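You operate a simulated robot arm through the tools that you are given. There is no shell and no other tool.

You are at the controls of a simulated two-armed robot. One attempt, no reset.

## Task
Clamp the silver screw section in the vise block and clean it with the brass brush.
Fine: brush and screw section go back, clamp open; leave the other section alone. What is to be rubbed or washed off counts as gone when no trace of it is left.

The check looks at the end state, three seconds after you hand in, the way a careful person would. Anything else that was tipped, shoved, dropped, spilled or broken makes it a failure.

## Robot
Two 7-joint arms with three-finger grippers on one trunk, on a base that drives. Base frame: it is fixed to the floor where the robot stands at the start and does not move with it; the origin is under the middle of the robot, x ahead of it, y to its left, z up. Lengths are in cm, angles in rad, forces in N, time in s.
The left shoulder is at the start at [4.2, 15.4, 100.7], the right one opposite. With the tool pointing down near the work surface each hand reaches from about 10 to 62 cm from the robot's upright axis, wherever it stands, measured 20 degrees to its own side. Places, roughly: bed of the vise block [-390, -50, 90]; black screw section, silver screw section [-375, -50, 100]; brass brush [-375, -50, 100]; clamp of the vise block [-410, -40, 100]. Payload 2.69 kg a hand.
Tool frame (each hand has its own): the origin (TCP) lies between the finger pads and is the grasp point; the fingertips stand 2.9 cm ahead of it; z points along the fingers, y is the line along which they close. Largest opening 12 cm; the body of the gripper starts 7.8 cm behind the TCP.
Orientation is that of the tool frame in the base frame, as a unit quaternion [x, y, z, w]. With the fingers straight down and closing along the base's y, the tool's x points along the base's -x, its y along +y and its z along -z.

## Interface
- The arms move only by the tool jog_arm. It takes "left_rows", "right_rows" or both (then of equal length, played together; a hand with none holds still); each is a list of rows, each a list of 7 numbers: the gripper command, from -1 (fully open) to 1 (shut), values between in proportion, then the shift along the tool's x, y, z in m, then the turn, a rotation vector about the tool's x, y, z in rad. In form: [[fingers, dx, dy, dz, wx, wy, wz], ...]. A call has 1 to 20 rows; each row shifts and turns the commanded pose from where the row before left it, along the tool's axes as they then stand. A row lasts 0.2 s, in which the tool goes at most 5 cm and 0.15 rad; a call with a longer step from one row to the next is refused whole, and so is a gripper value outside its range. Where a pose cannot be reached the arm comes as near as it can. A force on the tool above 40 N (or 10 N above the force at the start of the call, whichever is more), or a blocked arm, ends the call early, and 0.2 s more pass. Each finger halts on what it meets, pressing with about 34 N; the grip force reading is that of the motor and also rises with nothing between the fingers. The clock runs only during rows and for 0.2 s after the last one: add rows that do not move to give the fingers time. The reply holds the time, the measured pose of the TCP, the force on the tool along the base axes, the opening and the grip force, in the units named above and with some noise, with the torque about the TCP (base axes, N m) and any sound that the robot's microphone picked up, and new pictures: "pictures" is both (left out), scene, wrist or none (wrist: the cameras of the hands that moved).
- Cameras (640 x 400 px; columns grow to the right, rows downward): "scene" is now at [15.72, -1.01, 118.58]; the picture's right is [-0.12, -0.99, 0.00], its down [-0.30, 0.04, -0.95] and it looks along [0.95, -0.11, -0.30] (base axes); focal length 214 px, centre (320, 200). "left" rides on the left gripper at [6.3, 0, -10.4] in its tool frame; the picture's right is [-0.01, 1.00, 0.00], its down [-0.83, 0.00, -0.56] and it looks along [-0.56, 0.00, 0.83] (tool axes); focal length 275 px, centre (320, 200). "right" rides on the right gripper at [6.3, 0, -10.4] in its tool frame; the picture's right is [0.00, 1.00, 0.00], its down [-0.83, 0.00, -0.56] and it looks along [-0.56, 0.00, 0.83] (tool axes); focal length 275 px, centre (320, 200). There is no depth. A picture from a camera that has moved, and an enlarged one, comes with that camera's place and axes in the base frame and with its lens.
- raise_lower(by): slides the trunk up (or, below 0, down) by that many cm; the arms and the scene camera ride with it, the base frame stays. It gives what a move gives, with no picture.
- steer(legs): drives the robot by 1 to 6 legs, each [ahead, left, turn to the left] in cm, cm and rad, along the robot's own axes; the way and the turn of a leg run together, so that a leg with both is an arc; at most 150 cm and 3.142 rad a leg. The arms and the cameras ride along, it lands a little off, and it stops where it bumps. It gives what a move gives, and a new picture of the scene camera.
- head_to(pan, tilt): turns the head with the scene camera to pan (to the left, within 1.396 rad either way) and tilt (down, from -0.506 to 1.204), counted from straight ahead of the robot. It gives what a move gives, and a new picture of the scene camera.
- zoom(camera, box): a new picture of the part [left, top, right, bottom] of that camera's present view, enlarged. No time passes.
- hand_in(): hands the job in; it is judged then, once.

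Places have to be worked out from the pictures, the camera data and where the tool is seen. Open the grippers and draw the arms clear of the work before you hand the job in, unless the task says otherwise.

The tools are called after "Request:" by a JSON object that holds its "api" and its "payload". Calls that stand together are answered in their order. jog_arm: Moves the arms, as the interface text tells. Its arguments: {"type":"object","properties":{"left_rows":{"type":"array","items":{"type":"array","items":{"type":"number"}}},"right_rows":{"type":"array","items":{"type":"array","items":{"type":"number"}}},"pictures":{"type":"string","enum":["both","scene","wrist","none"]}},"required":[]} The other tools are called the same way: raise_lower (by) slides the trunk up or down; steer (legs) drives the base; head_to (pan, tilt) turns the head that bears the scene camera; zoom (camera, box) takes an enlarged picture of a part of a camera's view; hand_in () hands the job in.

At the start:

```text
time_s: 0.0
left_tool_pos: [36.9, 16.99, 113.29]
left_ee_rot: [-0.001, 1.0, 0.001, 0.0]
left_ft_force: [-0.4, 0.5, 0.2]
left_torque: [0.01, 0.03, 0.0]
left_width: 12.01
left_grip_force: 0.1
right_tool_pos: [30.63, -15.54, 108.01]
right_ee_rot: [-0.001, 1.0, 0.0, 0.0]
right_ft_force: [-0.1, -0.5, -0.3]
right_torque: [-0.04, 0.01, 0.0]
right_width: 12.02
right_grip_force: 0.0
trunk travel left (down, up): [-37.5, 6.3]
robot x, y, heading: [0.15, -0.13, -0.0]
head pan, tilt: [-0.119, 0.305]
```

scene: 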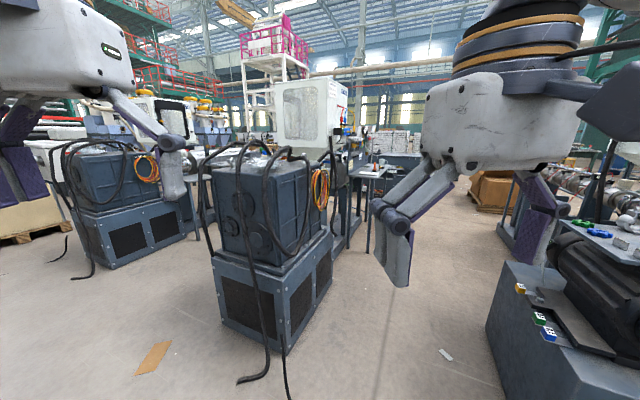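
right: 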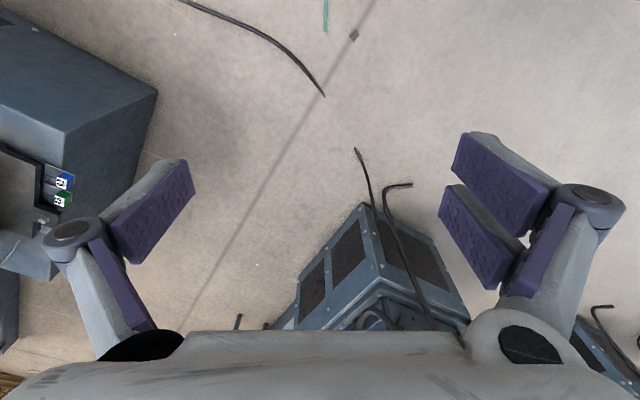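
left: 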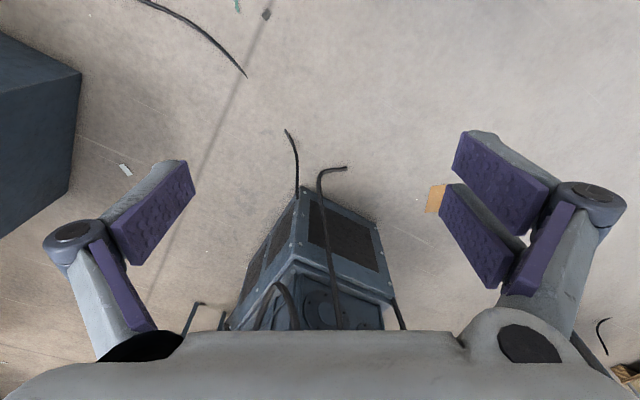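

The scene picture shows a workshop ahead, while the work lies about 390 cm behind me. I turn the base around on the spot first to see the way there.

Request:
{"api": "steer", "payload": {"legs": [[0, 0, 1.57]]}}

```text
time_s: 4.2
left_tool_pos: [-16.94, 36.88, 113.3]
left_ee_rot: [-0.707, 0.707, 0.0, 0.0]
left_ft_force: [-0.1, -0.3, -0.3]
left_torque: [0.04, 0.01, 0.05]
left_width: 11.98
left_grip_force: 0.1
right_tool_pos: [15.46, 30.61, 108.0]
right_ee_rot: [-0.706, 0.708, 0.0, 0.001]
right_ft_force: [-0.2, 0.3, -0.5]
right_torque: [0.02, -0.02, 0.0]
right_width: 12.02
right_grip_force: 0.0
trunk travel left (down, up): [-37.5, 6.3]
robot x, y, heading: [0.43, 0.21, 1.568]
head pan, tilt: [-0.119, 0.305]
camera scene: at [1.18, 15.74, 118.58], right [0.99, -0.12, 0.0], down [-0.04, -0.3, -0.95], along [0.11, 0.95, -0.3], focal length 214 px, centre (320, 200)
```

scene: 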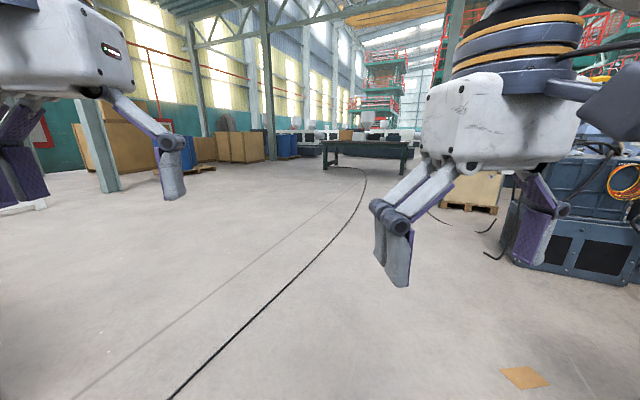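

The way is clear to the left side; I turn another quarter to face the work area at about [-390, -50].

Request:
{"api": "steer", "payload": {"legs": [[0, 0, 1.57]]}}

Request:
{"api": "head_to", "payload": {"pan": 0.0, "tilt": 0.3}}

```text
time_s: 8.3
left_tool_pos: [-37.51, -15.46, 113.39]
left_ee_rot: [1.0, -0.02, 0.0, 0.0]
left_ft_force: [0.4, -1.0, 0.0]
left_torque: [0.01, -0.02, -0.03]
left_width: 12.02
left_grip_force: 0.1
right_tool_pos: [-30.0, 16.78, 108.02]
right_ee_rot: [1.0, -0.021, -0.001, 0.0]
right_ft_force: [-0.7, 0.5, 1.0]
right_torque: [0.02, -0.04, 0.01]
right_width: 11.98
right_grip_force: 0.1
trunk travel left (down, up): [-37.5, 6.3]
robot x, y, heading: [-0.06, -0.33, 3.102]
head pan, tilt: [-0.119, 0.305]
camera scene: at [-15.52, 1.83, 118.58], right [0.16, 0.99, 0.0], down [0.3, -0.05, -0.95], along [-0.94, 0.15, -0.3], focal length 214 px, centre (320, 200)
```

scene: 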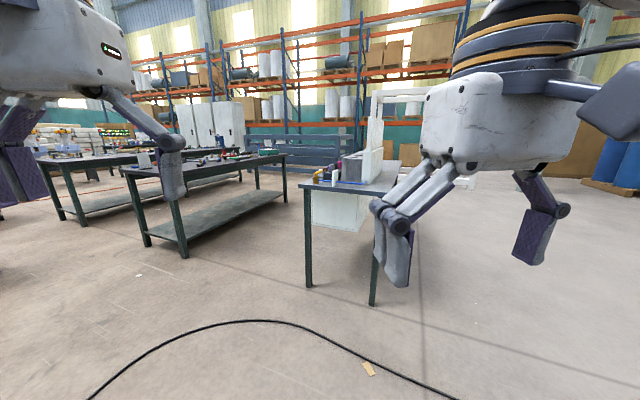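

```text
time_s: 9.0
left_tool_pos: [-37.57, -15.47, 113.33]
left_ee_rot: [1.0, -0.02, 0.0, -0.001]
left_ft_force: [0.8, -0.2, -0.6]
left_torque: [0.02, -0.04, 0.01]
left_width: 11.99
left_grip_force: 0.0
right_tool_pos: [-29.95, 16.76, 108.0]
right_ee_rot: [1.0, -0.021, 0.0, -0.001]
right_ft_force: [-0.8, 0.6, -0.1]
right_torque: [-0.01, 0.02, 0.01]
right_width: 11.98
right_grip_force: 0.0
trunk travel left (down, up): [-37.5, 6.3]
robot x, y, heading: [0.21, -0.26, 3.097]
head pan, tilt: [0.0, 0.3]
camera scene: at [-15.64, 0.74, 118.63], right [0.04, 1.0, 0.0], down [0.3, -0.01, -0.96], along [-0.95, 0.04, -0.3], focal length 214 px, centre (320, 200)
```

scene: 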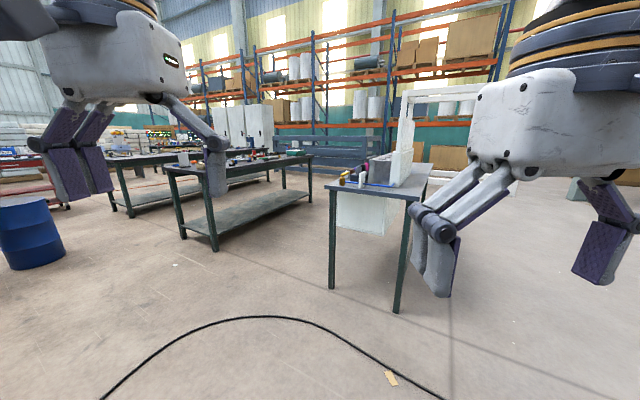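

The target projects to about (281,150), on the second table. I zoom there before driving.

Request:
{"api": "zoom", "payload": {"camera": "scene", "box": [160, 110, 440, 285]}}

```text
2.29 times, centred on (300, 198) of scene
camera zoom: at [-15.64, 0.74, 118.63], right [0.04, 1.0, 0.0], down [0.3, -0.01, -0.96], along [-0.95, 0.04, -0.3], focal length 490 px, centre (366, 206)
```

zoom: 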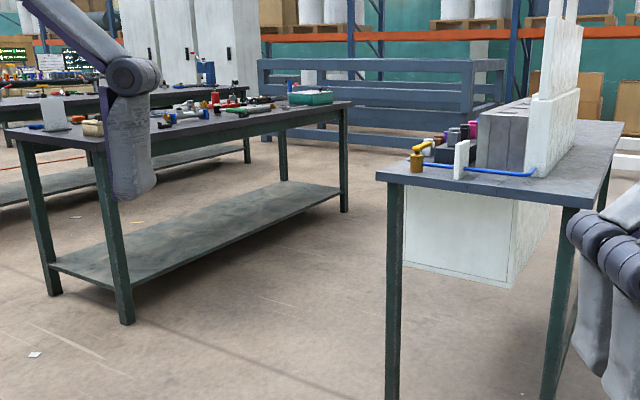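

The bench with the small parts runs diagonally, its near end about [-220,-102] and its far end about [-380,0]. I approach partway with the arms still high, then look again.

Request:
{"api": "steer", "payload": {"legs": [[120, 40, 0]]}}

Request:
{"api": "zoom", "payload": {"camera": "scene", "box": [200, 100, 440, 250]}}

```text
time_s: 15.4
left_tool_pos: [-158.33, -51.21, 113.36]
left_ee_rot: [1.0, -0.019, 0.001, 0.0]
left_ft_force: [0.4, 0.1, 0.1]
left_torque: [-0.01, -0.03, -0.01]
left_width: 12.01
left_grip_force: 0.1
right_tool_pos: [-150.64, -19.08, 108.01]
right_ee_rot: [1.0, -0.02, 0.0, 0.001]
right_ft_force: [0.6, -0.3, 0.1]
right_torque: [-0.05, 0.0, 0.01]
right_width: 11.97
right_grip_force: 0.1
trunk travel left (down, up): [-37.5, 6.3]
robot x, y, heading: [-120.61, -35.97, 3.103]
head pan, tilt: [0.0, 0.3]
camera scene: at [-136.33, -35.06, 118.63], right [0.04, 1.0, 0.0], down [0.3, -0.01, -0.96], along [-0.95, 0.04, -0.3], focal length 214 px, centre (320, 200)
```

scene: 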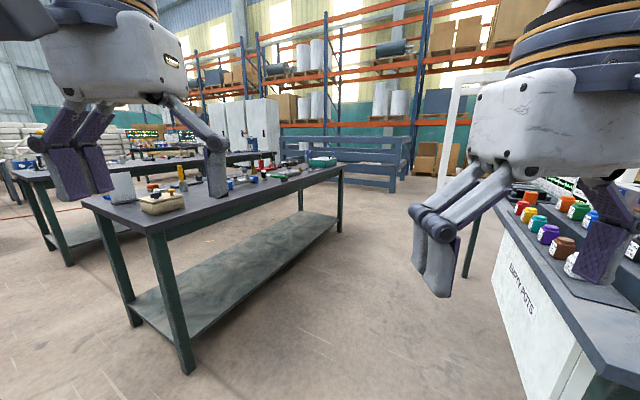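

```text
2.67 times, centred on (320, 175) of scene
camera zoom: at [-136.33, -35.06, 118.63], right [0.04, 1.0, 0.0], down [0.3, -0.01, -0.96], along [-0.95, 0.04, -0.3], focal length 572 px, centre (320, 267)
```

zoom: 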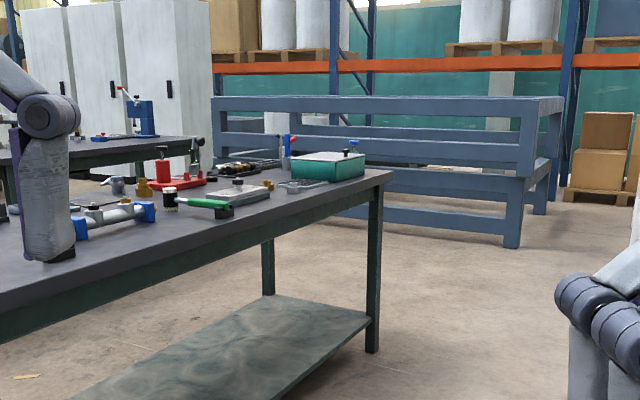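

The target lies on the bench's far right portion near the green box. I go to the mouth of the aisle and turn along it, then check.

Request:
{"api": "steer", "payload": {"legs": [[65, 8, 0], [0, 0, -0.53]]}}

Request:
{"api": "head_to", "payload": {"pan": 0.4, "tilt": 0.4}}

```text
time_s: 20.5
left_tool_pos: [-226.38, -34.65, 113.31]
left_ee_rot: [0.958, -0.288, 0.001, 0.0]
left_ft_force: [0.3, 0.1, -0.9]
left_torque: [0.0, 0.02, 0.01]
left_width: 11.99
left_grip_force: 0.1
right_tool_pos: [-203.13, -10.93, 108.03]
right_ee_rot: [0.957, -0.289, 0.0, 0.0]
right_ft_force: [0.2, -1.2, 0.4]
right_torque: [-0.01, 0.03, 0.01]
right_width: 11.97
right_grip_force: 0.1
trunk travel left (down, up): [-37.5, 6.3]
robot x, y, heading: [-186.16, -40.94, 2.555]
head pan, tilt: [0.0, 0.3]
camera scene: at [-199.17, -32.05, 118.63], right [0.55, 0.83, 0.0], down [0.25, -0.16, -0.96], along [-0.8, 0.53, -0.3], focal length 214 px, centre (320, 200)
```

scene: 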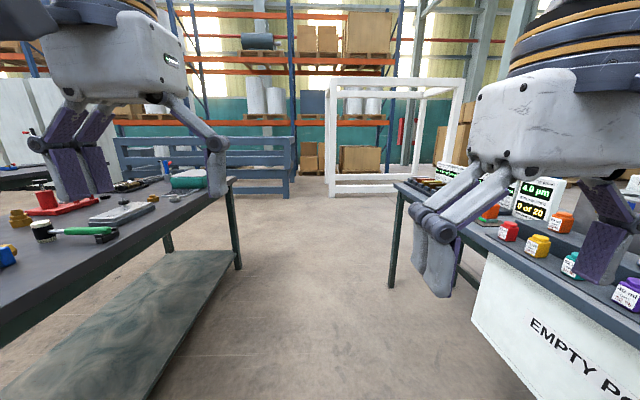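

```text
time_s: 21.4
left_tool_pos: [-226.27, -34.56, 113.41]
left_ee_rot: [0.958, -0.287, 0.0, 0.0]
left_ft_force: [-0.1, -1.4, -0.3]
left_torque: [-0.01, 0.0, -0.03]
left_width: 12.01
left_grip_force: 0.0
right_tool_pos: [-203.18, -10.94, 107.96]
right_ee_rot: [0.958, -0.288, 0.001, 0.0]
right_ft_force: [0.1, -0.1, 0.9]
right_torque: [0.01, 0.0, 0.02]
right_width: 12.02
right_grip_force: 0.1
trunk travel left (down, up): [-37.5, 6.3]
robot x, y, heading: [-186.2, -40.7, 2.559]
head pan, tilt: [0.4, 0.4]
camera scene: at [-200.49, -35.49, 117.71], right [0.18, 0.98, 0.0], down [0.38, -0.07, -0.92], along [-0.91, 0.17, -0.39], focal length 214 px, centre (320, 200)
```

scene: 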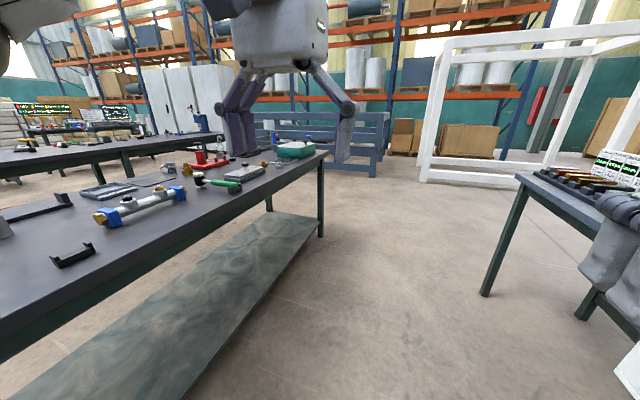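

Target projects near (263,146), next to my left hand's picture. I zoom to that part.

Request:
{"api": "zoom", "payload": {"camera": "scene", "box": [140, 105, 340, 230]}}

```text
3.20 times, centred on (240, 168) of scene
camera zoom: at [-200.49, -35.49, 117.71], right [0.18, 0.98, 0.0], down [0.38, -0.07, -0.92], along [-0.91, 0.17, -0.39], focal length 686 px, centre (576, 304)
```

zoom: 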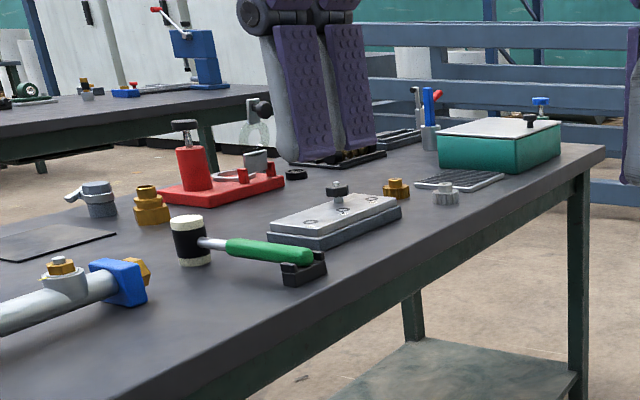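

The vise work seems to be the items at the far end of this bench, around the blue-handled part and the black tray. I drive along the aisle to the bench's far end.

Request:
{"api": "steer", "payload": {"legs": [[100, 0, 0], [100, 0, 0]]}}

Request:
{"api": "head_to", "payload": {"pan": 1.2, "tilt": 0.5}}

```text
time_s: 31.4
left_tool_pos: [-396.45, 68.38, 113.42]
left_ee_rot: [0.964, -0.265, 0.0, 0.0]
left_ft_force: [0.3, 0.1, 0.4]
left_torque: [0.03, -0.01, -0.02]
left_width: 11.98
left_grip_force: 0.1
right_tool_pos: [-374.59, 93.21, 108.0]
right_ee_rot: [0.964, -0.264, 0.001, 0.0]
right_ft_force: [-0.3, 1.1, 0.2]
right_torque: [-0.01, -0.03, -0.03]
right_width: 12.02
right_grip_force: 0.0
trunk travel left (down, up): [-37.5, 6.3]
robot x, y, heading: [-356.32, 64.08, 2.602]
head pan, tilt: [0.4, 0.4]
camera scene: at [-370.64, 68.77, 117.7], right [0.14, 0.99, 0.0], down [0.39, -0.05, -0.92], along [-0.91, 0.13, -0.39], focal length 214 px, centre (320, 200)
```

scene: 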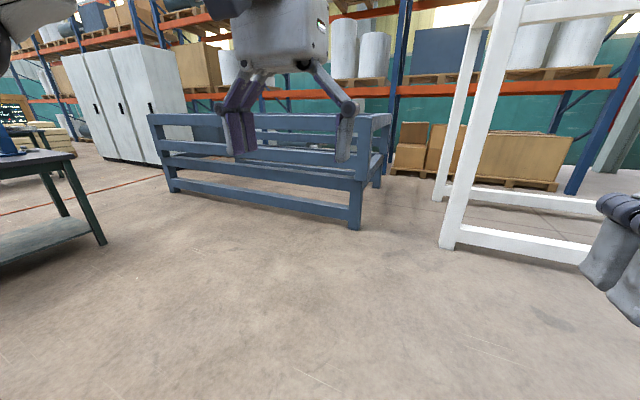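

```text
time_s: 32.5
left_tool_pos: [-396.44, 68.4, 113.29]
left_ee_rot: [0.965, -0.264, 0.0, 0.0]
left_ft_force: [0.9, -0.5, -0.9]
left_torque: [-0.02, 0.02, 0.02]
left_width: 12.02
left_grip_force: 0.1
right_tool_pos: [-374.42, 93.26, 108.01]
right_ee_rot: [0.964, -0.265, 0.0, 0.0]
right_ft_force: [-0.3, 0.4, -0.1]
right_torque: [-0.01, -0.03, -0.03]
right_width: 11.99
right_grip_force: 0.2
trunk travel left (down, up): [-37.5, 6.3]
robot x, y, heading: [-356.06, 64.11, 2.606]
head pan, tilt: [1.201, 0.499]
camera scene: at [-368.61, 61.9, 116.79], right [-0.62, 0.79, 0.0], down [0.38, 0.29, -0.88], along [-0.69, -0.54, -0.48], focal length 214 px, centre (320, 200)
```

scene: 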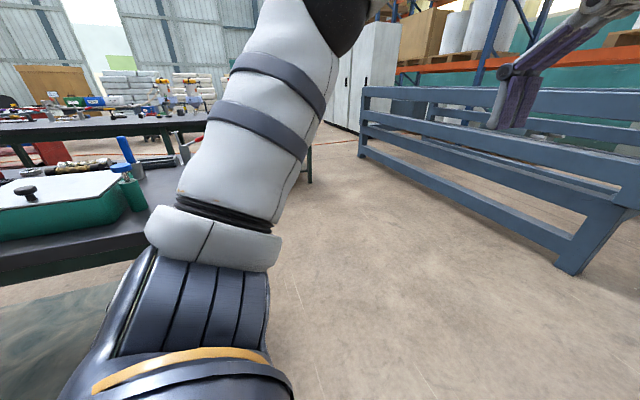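

I see the bench's end with the green box; the space beyond the bench end is free. I drive around the end and turn to face the bench from there.

Request:
{"api": "steer", "payload": {"legs": [[86, 0, 0], [0, 85, 0], [0, 0, 3.1]]}}

Request:
{"api": "head_to", "payload": {"pan": 0.0, "tilt": 0.5}}

```text
time_s: 50.8
left_tool_pos: [-430.37, 29.33, 113.4]
left_ee_rot: [0.266, 0.964, 0.0, 0.001]
left_ft_force: [0.3, 0.4, 0.9]
left_torque: [0.01, 0.03, 0.0]
left_width: 12.03
left_grip_force: 0.1
right_tool_pos: [-452.7, 4.5, 108.13]
right_ee_rot: [0.267, 0.964, 0.0, 0.0]
right_ft_force: [-0.5, 0.0, 0.3]
right_torque: [0.0, -0.02, 0.04]
right_width: 12.0
right_grip_force: 0.1
trunk travel left (down, up): [-37.5, 6.3]
robot x, y, heading: [-471.11, 33.41, -0.536]
head pan, tilt: [1.201, 0.499]
camera scene: at [-458.24, 36.03, 116.79], right [0.62, -0.79, 0.0], down [-0.38, -0.29, -0.88], along [0.69, 0.54, -0.48], focal length 214 px, centre (320, 200)
```

scene: 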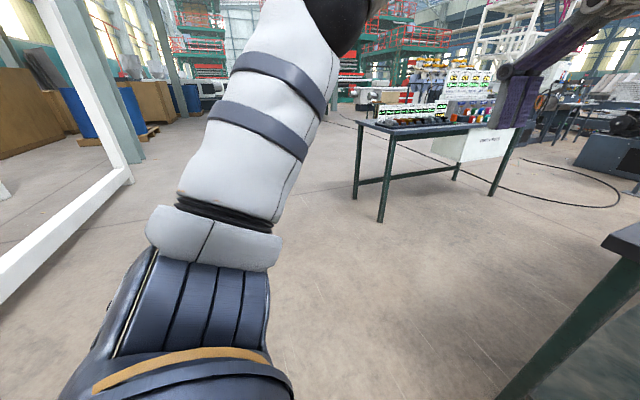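

```text
time_s: 52.1
left_tool_pos: [-430.66, 29.2, 113.37]
left_ee_rot: [0.266, 0.964, 0.0, 0.001]
left_ft_force: [0.7, -0.5, -0.4]
left_torque: [0.0, 0.0, -0.01]
left_width: 11.97
left_grip_force: 0.1
right_tool_pos: [-452.67, 4.58, 107.95]
right_ee_rot: [0.266, 0.964, -0.001, -0.001]
right_ft_force: [-0.5, 0.0, 0.5]
right_torque: [0.0, 0.0, -0.05]
right_width: 12.01
right_grip_force: 0.1
trunk travel left (down, up): [-37.5, 6.3]
robot x, y, heading: [-470.8, 33.35, -0.537]
head pan, tilt: [0.0, 0.499]
camera scene: at [-457.6, 25.78, 116.79], right [-0.51, -0.86, 0.0], down [-0.41, 0.25, -0.88], along [0.75, -0.45, -0.48], focal length 214 px, centre (320, 200)
```

scene: 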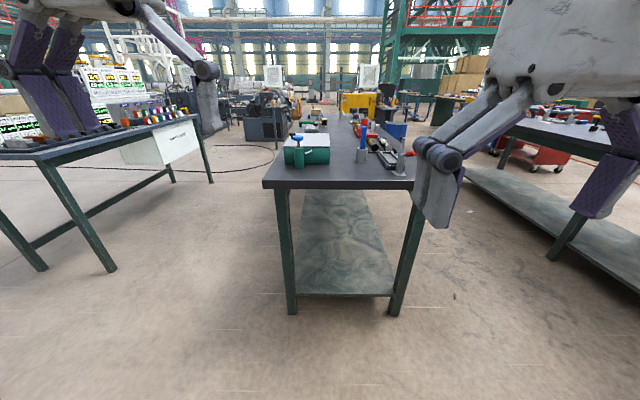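

Request:
{"api": "zoom", "payload": {"camera": "scene", "box": [260, 90, 452, 210]}}

```text
3.33 times, centred on (356, 150) of scene
camera zoom: at [-457.6, 25.78, 116.79], right [-0.51, -0.86, 0.0], down [-0.41, 0.25, -0.88], along [0.75, -0.45, -0.48], focal length 715 px, centre (200, 367)
```

zoom: 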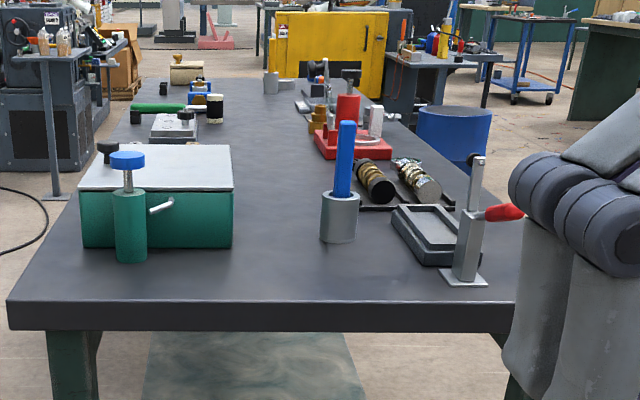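

Now I see it well: the clamp with red handle and the grey bed near [-397,-48], the brush standing in a cup near [-383,-43], and the two sections near [-374,-60], all by the far long edge. I drive around to that side of the bench and face it.

Request:
{"api": "steer", "payload": {"legs": [[0, -95, 0], [112, 0, 0], [0, 0, 1.53]]}}

Request:
{"api": "head_to", "payload": {"pan": 0.0, "tilt": 0.7}}

```text
time_s: 68.8
left_tool_pos: [-420.49, -65.17, 113.3]
left_ee_rot: [-0.481, 0.876, 0.0, 0.0]
left_ft_force: [-0.2, 0.7, -0.4]
left_torque: [0.01, 0.01, -0.06]
left_width: 12.01
left_grip_force: 0.1
right_tool_pos: [-396.35, -87.84, 108.13]
right_ee_rot: [-0.482, 0.876, 0.0, 0.0]
right_ft_force: [-0.5, -0.6, -0.8]
right_torque: [-0.01, 0.0, 0.04]
right_width: 12.0
right_grip_force: 0.2
trunk travel left (down, up): [-37.5, 6.3]
robot x, y, heading: [-425.98, -105.82, 1.002]
head pan, tilt: [0.0, 0.499]
camera scene: at [-417.58, -92.27, 116.79], right [0.84, -0.54, 0.0], down [-0.26, -0.4, -0.88], along [0.47, 0.74, -0.48], focal length 214 px, centre (320, 200)
```

scene: 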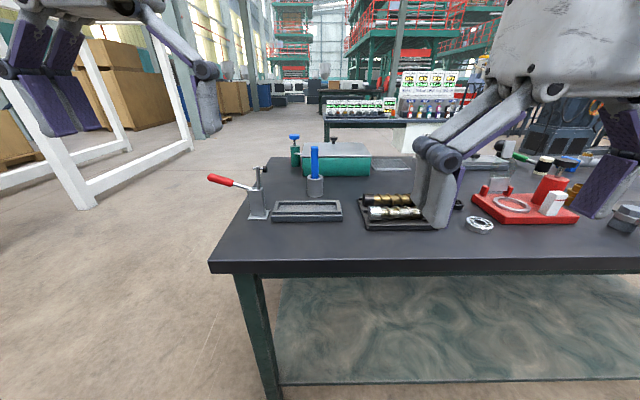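

```text
time_s: 69.6
left_tool_pos: [-420.6, -65.19, 113.31]
left_ee_rot: [-0.482, 0.876, 0.0, 0.002]
left_ft_force: [0.2, 0.4, 0.3]
left_torque: [0.0, -0.01, 0.01]
left_width: 11.98
left_grip_force: 0.0
right_tool_pos: [-396.44, -87.9, 108.1]
right_ee_rot: [-0.481, 0.877, -0.001, 0.0]
right_ft_force: [0.1, -0.7, 0.4]
right_torque: [-0.04, 0.01, 0.01]
right_width: 11.99
right_grip_force: 0.1
trunk travel left (down, up): [-37.5, 6.3]
robot x, y, heading: [-425.92, -105.12, 1.003]
head pan, tilt: [0.0, 0.7]
camera scene: at [-417.91, -92.79, 115.03], right [0.84, -0.54, 0.0], down [-0.35, -0.54, -0.77], along [0.41, 0.65, -0.64], focal length 214 px, centre (320, 200)
```

scene: 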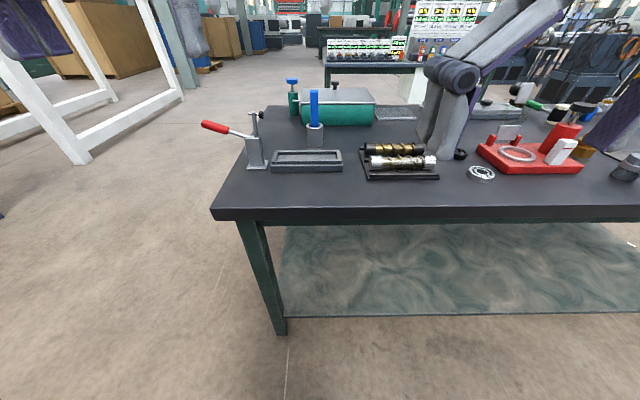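

Request:
{"api": "zoom", "payload": {"camera": "scene", "box": [190, 75, 510, 275]}}

Request:
{"api": "zoom", "payload": {"camera": "scene", "box": [195, 80, 355, 180]}}

Request:
{"api": "zoom", "payload": {"camera": "scene", "box": [340, 120, 468, 200]}}

```text
2.00 times, centred on (350, 175) of scene
camera zoom: at [-417.91, -92.79, 115.03], right [0.84, -0.54, 0.0], down [-0.35, -0.54, -0.77], along [0.41, 0.65, -0.64], focal length 429 px, centre (260, 250)
```

zoom: 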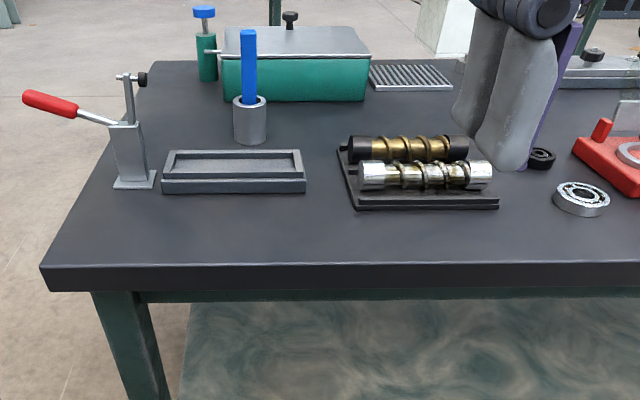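

```text
4.00 times, centred on (275, 130) of scene
camera zoom: at [-417.91, -92.79, 115.03], right [0.84, -0.54, 0.0], down [-0.35, -0.54, -0.77], along [0.41, 0.65, -0.64], focal length 858 px, centre (500, 480)
```

zoom: 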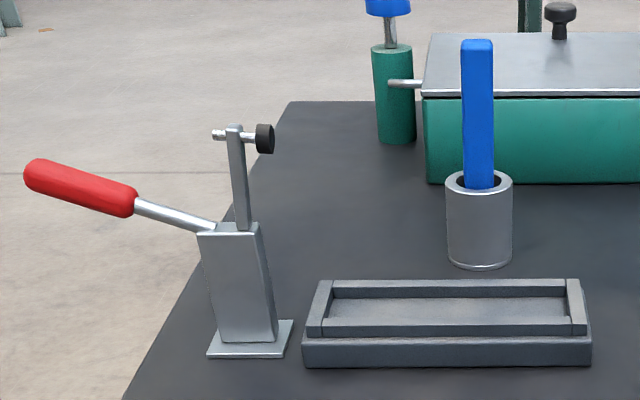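

```text
5.00 times, centred on (404, 160) of scene
camera zoom: at [-417.91, -92.79, 115.03], right [0.84, -0.54, 0.0], down [-0.35, -0.54, -0.77], along [0.41, 0.65, -0.64], focal length 1072 px, centre (-100, 400)
```

zoom: 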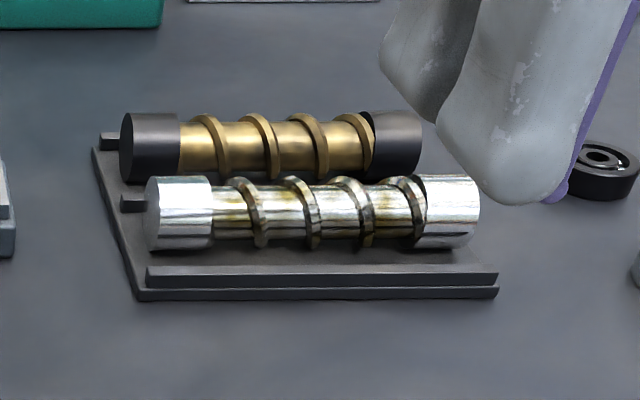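

The layout is clear now: clamp with red handle at left, grey bed, brush in cup behind, and the rack with silver (nearer) and black sections at right. I look straight down to see how far my base protrudes before moving closer.

Request:
{"api": "head_to", "payload": {"pan": 0.0, "tilt": 1.2}}

```text
time_s: 70.5
left_tool_pos: [-420.57, -65.19, 113.37]
left_ee_rot: [-0.482, 0.876, 0.0, 0.0]
left_ft_force: [0.5, -0.5, 0.2]
left_torque: [0.01, 0.03, 0.0]
left_width: 11.97
left_grip_force: 0.0
right_tool_pos: [-396.42, -87.83, 107.93]
right_ee_rot: [-0.481, 0.877, 0.0, 0.0]
right_ft_force: [-1.3, 0.6, 0.4]
right_torque: [0.02, -0.02, 0.03]
right_width: 12.0
right_grip_force: 0.1
trunk travel left (down, up): [-37.5, 6.3]
robot x, y, heading: [-426.32, -105.44, 0.999]
head pan, tilt: [0.0, 1.201]
camera scene: at [-419.46, -95.23, 111.43], right [0.84, -0.54, 0.0], down [-0.5, -0.79, -0.36], along [0.19, 0.31, -0.93], focal length 214 px, centre (320, 200)
```

scene: 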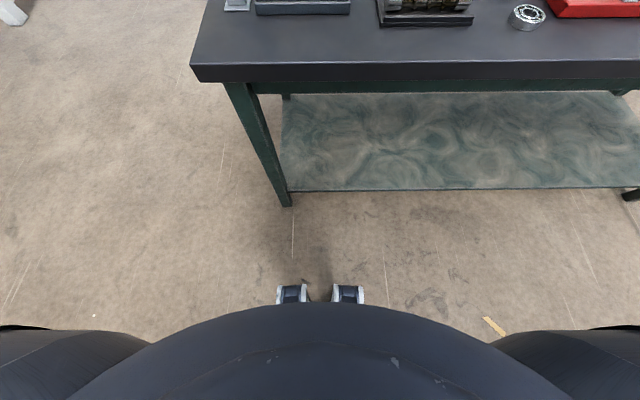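

The base's front wheels reach only about 12 cm ahead of the axis, so I can come closer. I drive 26 cm ahead and 5 cm left, hands staying above everything on the bench.

Request:
{"api": "steer", "payload": {"legs": [[25, 5, 0]]}}

Request:
{"api": "head_to", "payload": {"pan": 0.0, "tilt": 0.9}}

```text
time_s: 72.3
left_tool_pos: [-411.46, -41.79, 113.23]
left_ee_rot: [-0.482, 0.876, 0.0, 0.001]
left_ft_force: [-0.8, 0.6, 0.2]
left_torque: [-0.04, -0.01, -0.01]
left_width: 12.01
left_grip_force: 0.0
right_tool_pos: [-387.44, -64.47, 108.07]
right_ee_rot: [-0.481, 0.876, 0.0, 0.0]
right_ft_force: [-0.2, -0.7, 0.2]
right_torque: [0.01, -0.01, 0.0]
right_width: 12.01
right_grip_force: 0.0
trunk travel left (down, up): [-37.5, 6.3]
robot x, y, heading: [-416.89, -82.0, 1.006]
head pan, tilt: [0.0, 1.201]
camera scene: at [-410.47, -71.78, 111.42], right [0.84, -0.54, 0.0], down [-0.5, -0.79, -0.36], along [0.19, 0.31, -0.93], focal length 214 px, centre (320, 200)
```

scene: 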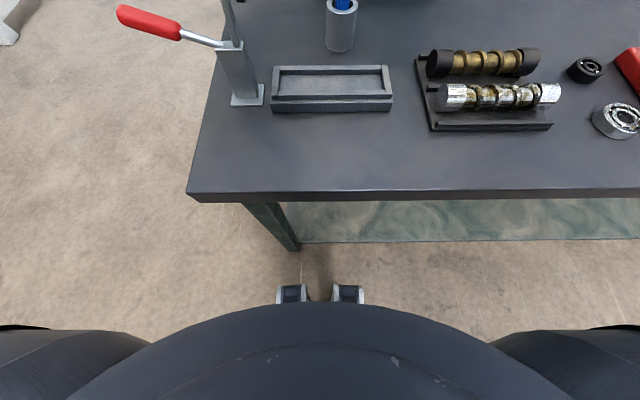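

```text
time_s: 73.1
left_tool_pos: [-411.57, -41.78, 113.28]
left_ee_rot: [-0.482, 0.876, 0.0, 0.0]
left_ft_force: [0.4, -0.8, -0.3]
left_torque: [-0.01, -0.02, 0.03]
left_width: 12.0
left_grip_force: 0.1
right_tool_pos: [-387.43, -64.4, 108.0]
right_ee_rot: [-0.482, 0.876, -0.001, 0.0]
right_ft_force: [0.1, -0.3, 0.8]
right_torque: [0.0, 0.01, -0.01]
right_width: 11.99
right_grip_force: 0.0
trunk travel left (down, up): [-37.5, 6.3]
robot x, y, heading: [-417.13, -82.01, 1.008]
head pan, tilt: [0.0, 0.901]
camera scene: at [-409.45, -70.18, 113.4], right [0.84, -0.54, 0.0], down [-0.42, -0.66, -0.62], along [0.33, 0.52, -0.78], focal length 214 px, centre (320, 200)
```

scene: 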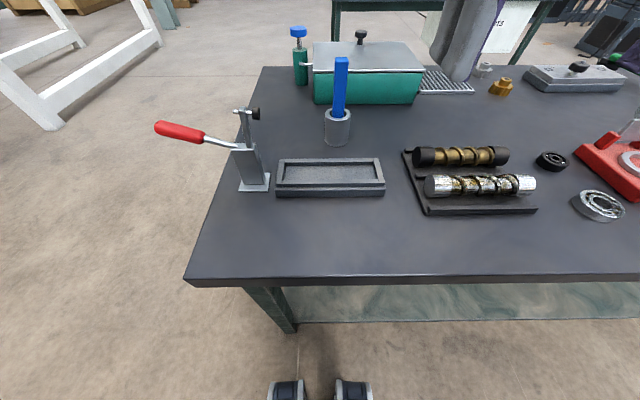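

I'm now about 25 cm from the bench edge with all items in view. I zoom on the pieces to work out their places.

Request:
{"api": "zoom", "payload": {"camera": "scene", "box": [396, 130, 556, 230]}}

Request:
{"api": "zoom", "payload": {"camera": "scene", "box": [230, 100, 390, 200]}}

Request:
{"api": "zoom", "payload": {"camera": "scene", "box": [140, 50, 300, 150]}}

```text
4.00 times, centred on (476, 180) of scene
camera zoom: at [-409.45, -70.18, 113.4], right [0.84, -0.54, 0.0], down [-0.42, -0.66, -0.62], along [0.33, 0.52, -0.78], focal length 858 px, centre (-304, 280)
```

zoom: 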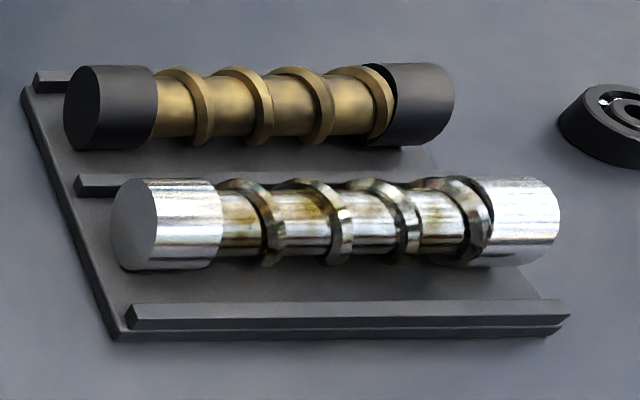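

```text
4.00 times, centred on (310, 150) of scene
camera zoom: at [-409.45, -70.18, 113.4], right [0.84, -0.54, 0.0], down [-0.42, -0.66, -0.62], along [0.33, 0.52, -0.78], focal length 858 px, centre (360, 400)
```

zoom: 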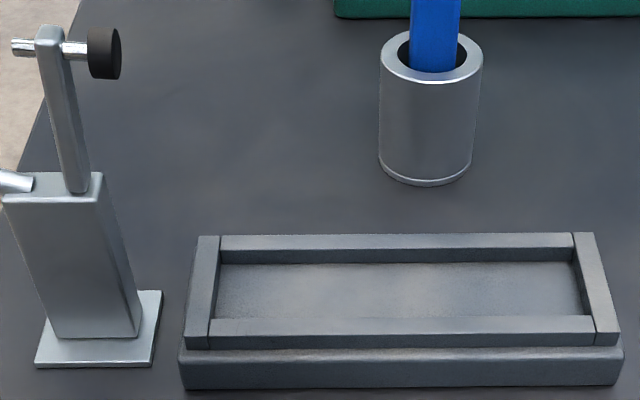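

```text
4.00 times, centred on (220, 100) of scene
camera zoom: at [-409.45, -70.18, 113.4], right [0.84, -0.54, 0.0], down [-0.42, -0.66, -0.62], along [0.33, 0.52, -0.78], focal length 858 px, centre (720, 600)
```

zoom: 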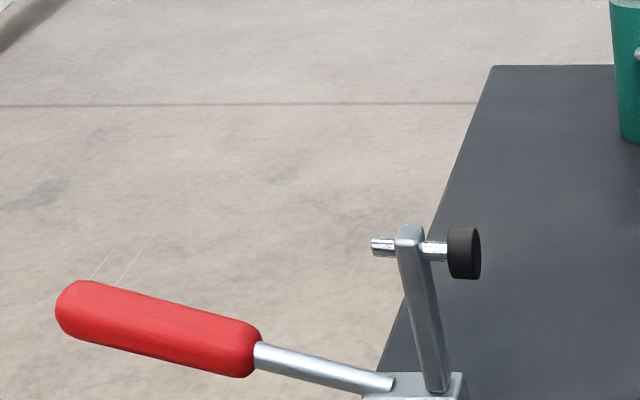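

Worked out from two views, the bench top is at about z=85.6, the silver section's middle is about 37 cm ahead and 24.5 cm right of my axis, and the bed recess is at about 39.8 ahead, 1.6 right. I turn the right hand a quarter so the fingers close across the section.

Request:
{"api": "jog_arm", "payload": {"right_rows": [[-1, 0, 0, 0, 0, 0, -0.1428], [-1, 0, 0, 0, 0, 0, -0.1428], [-1, 0, 0, 0, 0, 0, -0.1428], [-1, 0, 0, 0, 0, 0, -0.1428], [-1, 0, 0, 0, 0, 0, -0.1428], [-1, 0, 0, 0, 0, 0, -0.1428], [-1, 0, 0, 0, 0, 0, -0.1428], [-1, 0, 0, 0, 0, 0, -0.1428], [-1, 0, 0, 0, 0, 0, -0.1428], [-1, 0, 0, 0, 0, 0, -0.1428], [-1, 0, 0, 0, 0, 0, -0.1428]], "pictures": "both"}}

```text
time_s: 75.5
left_tool_pos: [-411.53, -41.7, 113.43]
left_ee_rot: [-0.483, 0.876, 0.0, 0.0]
left_ft_force: [-0.7, -0.4, -0.1]
left_torque: [-0.01, 0.01, 0.0]
left_width: 11.98
left_grip_force: 0.1
right_tool_pos: [-387.44, -64.49, 108.14]
right_ee_rot: [0.961, -0.277, 0.0, 0.0]
right_ft_force: [0.5, -1.0, 0.3]
right_torque: [-0.01, 0.0, -0.01]
right_width: 11.98
right_grip_force: 0.2
trunk travel left (down, up): [-37.5, 6.3]
robot x, y, heading: [-417.12, -81.95, 1.008]
head pan, tilt: [0.0, 0.901]
camera scene: at [-409.44, -70.18, 113.41], right [0.84, -0.54, 0.0], down [-0.42, -0.66, -0.62], along [0.33, 0.52, -0.78], focal length 214 px, centre (320, 200)
camera right: at [-382.15, -67.83, 118.47], right [-0.53, -0.85, 0.0], down [-0.71, 0.44, 0.56], along [-0.47, 0.29, -0.83], focal length 275 px, centre (320, 200)
```

scene: 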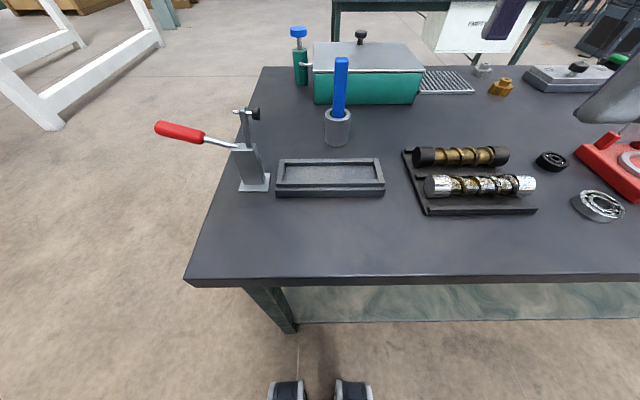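
right: 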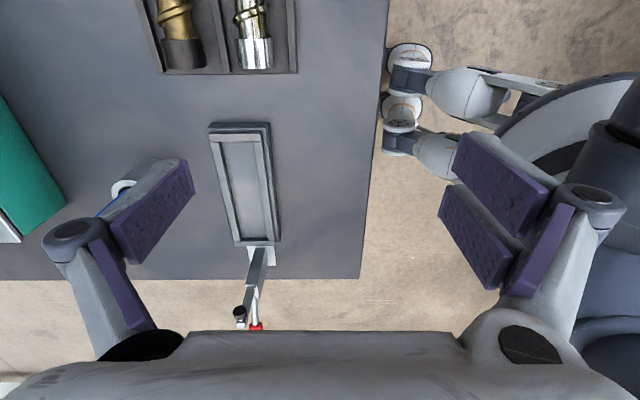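

The wrist picture agrees: silver section axis about 37.0 ahead, left end about 17.4 right of my axis. I move the right hand above the section's middle at z≈99.

Request:
{"api": "jog_arm", "payload": {"right_rows": [[-1, 0.0184, -0.0128, 0, 0, 0, 0], [-1, 0.0184, -0.0128, 0, 0, 0, 0], [-1, 0.0184, -0.0128, 0, 0, 0, 0], [-1, 0.0184, -0.0128, 0.015, 0, 0, 0], [-1, 0.0184, -0.0128, 0.015, 0, 0, 0], [-1, 0, 0, 0.02, 0, 0, 0], [-1, 0, 0, 0.02, 0, 0, 0], [-1, 0, 0, 0.02, 0, 0, 0], [-1, 0, 0, 0, 0, 0, 0]], "pictures": "both"}}

```text
time_s: 77.5
left_tool_pos: [-411.6, -41.78, 113.24]
left_ee_rot: [-0.482, 0.876, 0.001, 0.001]
left_ft_force: [-0.6, -0.4, -0.4]
left_torque: [-0.01, -0.02, -0.05]
left_width: 12.01
left_grip_force: 0.0
right_tool_pos: [-376.37, -63.97, 99.03]
right_ee_rot: [0.96, -0.279, 0.0, 0.0]
right_ft_force: [-0.6, 0.2, -0.2]
right_torque: [0.03, -0.01, 0.03]
right_width: 11.99
right_grip_force: 0.1
trunk travel left (down, up): [-37.5, 6.3]
robot x, y, heading: [-417.23, -81.9, 1.004]
head pan, tilt: [0.0, 0.901]
camera scene: at [-409.45, -70.18, 113.41], right [0.84, -0.54, 0.0], down [-0.42, -0.66, -0.62], along [0.33, 0.52, -0.78], focal length 214 px, centre (320, 200)
camera right: at [-370.95, -67.3, 109.38], right [-0.53, -0.85, 0.0], down [-0.7, 0.44, 0.56], along [-0.47, 0.3, -0.83], focal length 275 px, centre (320, 200)
```

scene: 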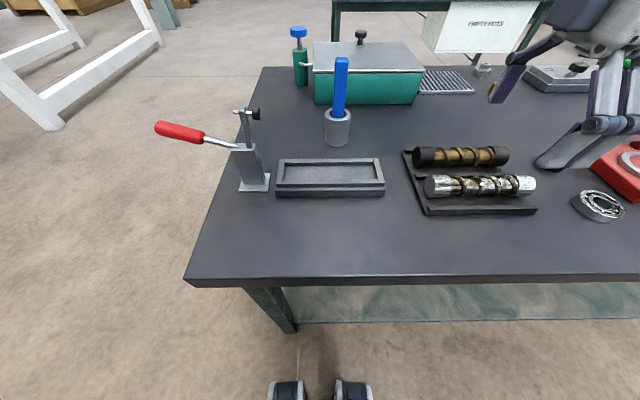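
right: 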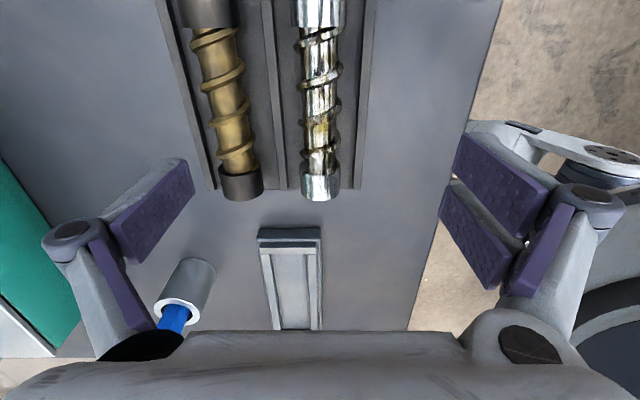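

The section runs straight under the hand. I narrow the fingers to about 6 cm so they clear the black section, shift 0.3 cm right and descend partway.

Request:
{"api": "jog_arm", "payload": {"right_rows": [[0, 0.003, 0, 0, 0, 0, 0], [0, 0, 0, 0, 0, 0, 0], [0, 0, 0, 0, 0, 0, 0], [0, 0, 0, 0.015, 0, 0, 0], [0, 0, 0, 0.015, 0, 0, 0], [0, 0, 0, 0.01, 0, 0, 0], [0, 0, 0, 0, 0, 0, 0]], "pictures": "both"}}

```text
time_s: 79.1
left_tool_pos: [-411.55, -41.78, 113.43]
left_ee_rot: [-0.483, 0.876, 0.0, 0.0]
left_ft_force: [-0.7, -0.1, -0.3]
left_torque: [-0.02, -0.03, 0.0]
left_width: 12.0
left_grip_force: 0.0
right_tool_pos: [-376.08, -64.09, 94.98]
right_ee_rot: [0.96, -0.279, 0.0, 0.0]
right_ft_force: [-0.1, 0.0, 0.0]
right_torque: [0.0, 0.0, 0.0]
right_width: 6.0
right_grip_force: 0.2
trunk travel left (down, up): [-37.5, 6.3]
robot x, y, heading: [-417.11, -82.01, 1.004]
head pan, tilt: [0.0, 0.901]
camera scene: at [-409.45, -70.18, 113.41], right [0.84, -0.54, 0.0], down [-0.42, -0.66, -0.62], along [0.33, 0.52, -0.78], focal length 214 px, centre (320, 200)
camera right: at [-370.72, -67.46, 105.43], right [-0.53, -0.85, 0.0], down [-0.7, 0.44, 0.56], along [-0.47, 0.3, -0.83], focal length 275 px, centre (320, 200)
```

scene: 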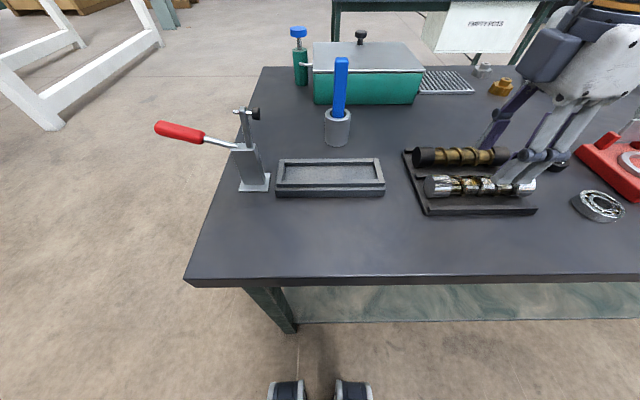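
right: 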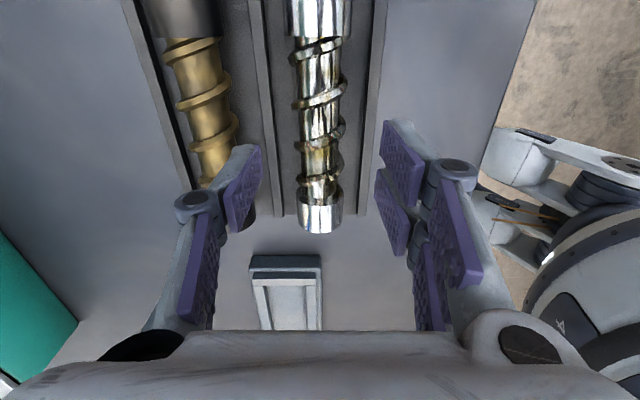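

The fingers straddle the silver section cleanly, with the rear finger between the sections. I descend to TCP z≈90.3, which puts the tips just below the section's axis.

Request:
{"api": "jog_arm", "payload": {"right_rows": [[0, 0.003, 0, 0.01, 0, 0, 0], [0, 0, 0, 0.01, 0, 0, 0], [0, 0, 0, 0.01, 0, 0, 0], [0, 0, 0, 0.01, 0, 0, 0], [0, 0, 0, 0.007, 0, 0, 0], [0, 0, 0, 0, 0, 0, 0]], "pictures": "both"}}

Request:
{"api": "zoom", "payload": {"camera": "scene", "box": [396, 100, 556, 200]}}

```text
time_s: 80.5
left_tool_pos: [-411.58, -41.67, 113.39]
left_ee_rot: [-0.483, 0.876, 0.0, 0.001]
left_ft_force: [-0.4, 1.0, -0.1]
left_torque: [0.01, 0.0, -0.01]
left_width: 12.02
left_grip_force: 0.1
right_tool_pos: [-375.75, -64.36, 90.35]
right_ee_rot: [0.96, -0.279, 0.0, 0.0]
right_ft_force: [-0.2, -0.7, -0.6]
right_torque: [0.03, -0.01, 0.02]
right_width: 6.02
right_grip_force: 0.1
trunk travel left (down, up): [-37.5, 6.3]
robot x, y, heading: [-417.1, -81.81, 1.007]
head pan, tilt: [0.0, 0.901]
camera scene: at [-409.45, -70.18, 113.41], right [0.84, -0.54, 0.0], down [-0.42, -0.66, -0.62], along [0.33, 0.52, -0.78], focal length 214 px, centre (320, 200)
camera right: at [-370.4, -67.78, 100.71], right [-0.53, -0.85, 0.0], down [-0.7, 0.44, 0.56], along [-0.47, 0.3, -0.83], focal length 275 px, centre (320, 200)
```

scene: 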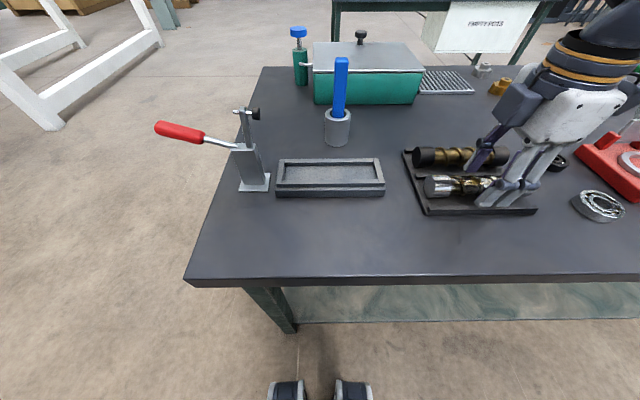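
right: 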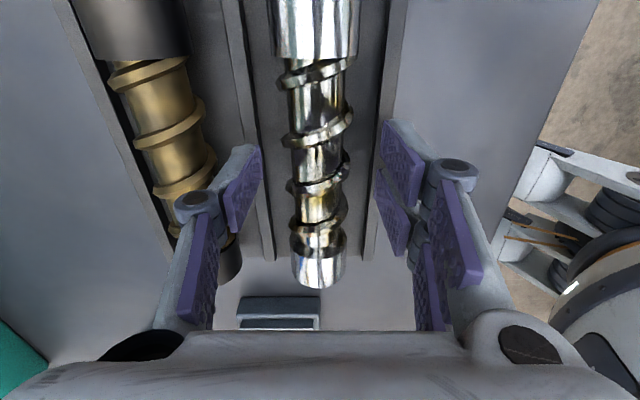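

```text
4.00 times, centred on (476, 150) of scene
camera zoom: at [-409.45, -70.18, 113.41], right [0.84, -0.54, 0.0], down [-0.42, -0.66, -0.62], along [0.33, 0.52, -0.78], focal length 858 px, centre (-304, 400)
```

zoom: 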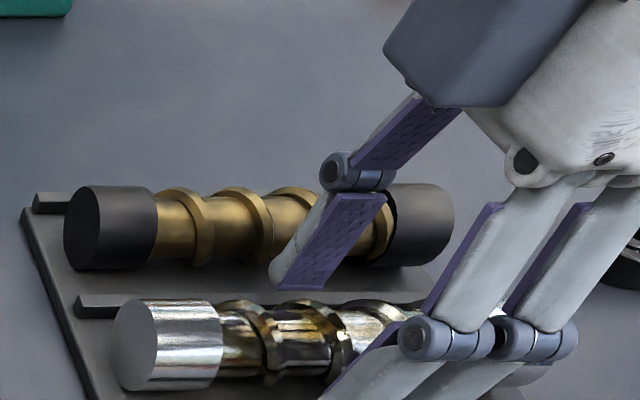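

The rear finger is between the two sections and the front one clear of the front rail. I close on the silver section.

Request:
{"api": "jog_arm", "payload": {"right_rows": [[0.2, 0, 0, 0, 0, 0, 0], [0.4, 0, 0, 0, 0, 0, 0], [1, 0, 0, 0, 0, 0, 0], [1, 0, 0, 0, 0, 0, 0], [1, 0, 0, 0, 0, 0, 0]], "pictures": "both"}}

Request:
{"api": "zoom", "payload": {"camera": "scene", "box": [396, 100, 556, 200]}}

```text
time_s: 81.7
left_tool_pos: [-411.44, -41.76, 113.32]
left_ee_rot: [-0.483, 0.876, 0.0, 0.0]
left_ft_force: [-0.5, 0.0, -0.5]
left_torque: [0.02, 0.04, 0.01]
left_width: 12.01
left_grip_force: 0.1
right_tool_pos: [-375.68, -64.35, 90.25]
right_ee_rot: [0.96, -0.28, 0.0, 0.0]
right_ft_force: [0.3, 1.6, 1.7]
right_torque: [-0.03, -0.09, 0.0]
right_width: 3.58
right_grip_force: 33.9
trunk travel left (down, up): [-37.5, 6.3]
robot x, y, heading: [-416.71, -82.3, 1.003]
head pan, tilt: [0.0, 0.901]
camera scene: at [-409.44, -70.17, 113.41], right [0.84, -0.54, 0.0], down [-0.42, -0.66, -0.62], along [0.33, 0.52, -0.78], focal length 214 px, centre (320, 200)
camera right: at [-370.38, -67.77, 100.72], right [-0.53, -0.85, 0.0], down [-0.7, 0.44, 0.56], along [-0.47, 0.3, -0.83], focal length 275 px, centre (320, 200)
```

scene: 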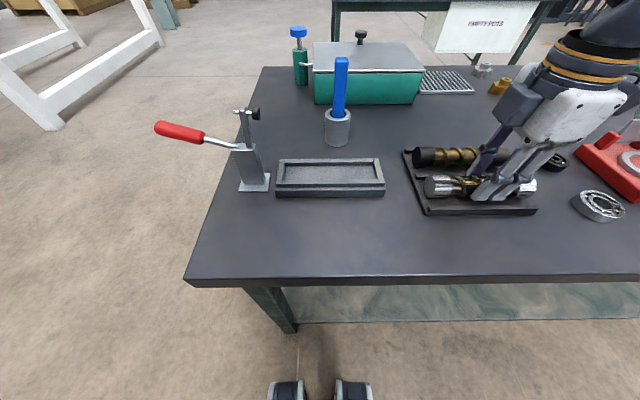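
right: 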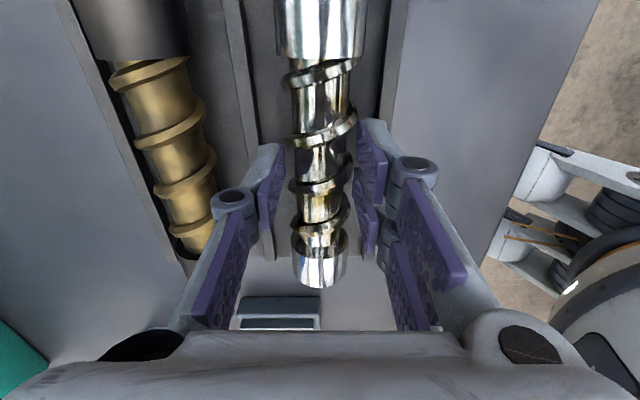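

```text
4.00 times, centred on (476, 150) of scene
camera zoom: at [-409.44, -70.17, 113.41], right [0.84, -0.54, 0.0], down [-0.42, -0.66, -0.62], along [0.33, 0.52, -0.78], focal length 858 px, centre (-304, 400)
```

zoom: 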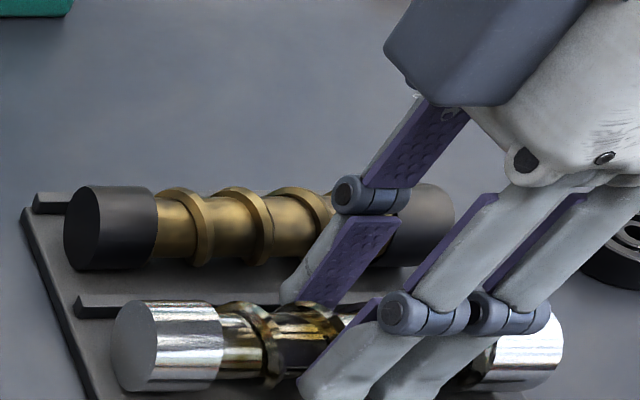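

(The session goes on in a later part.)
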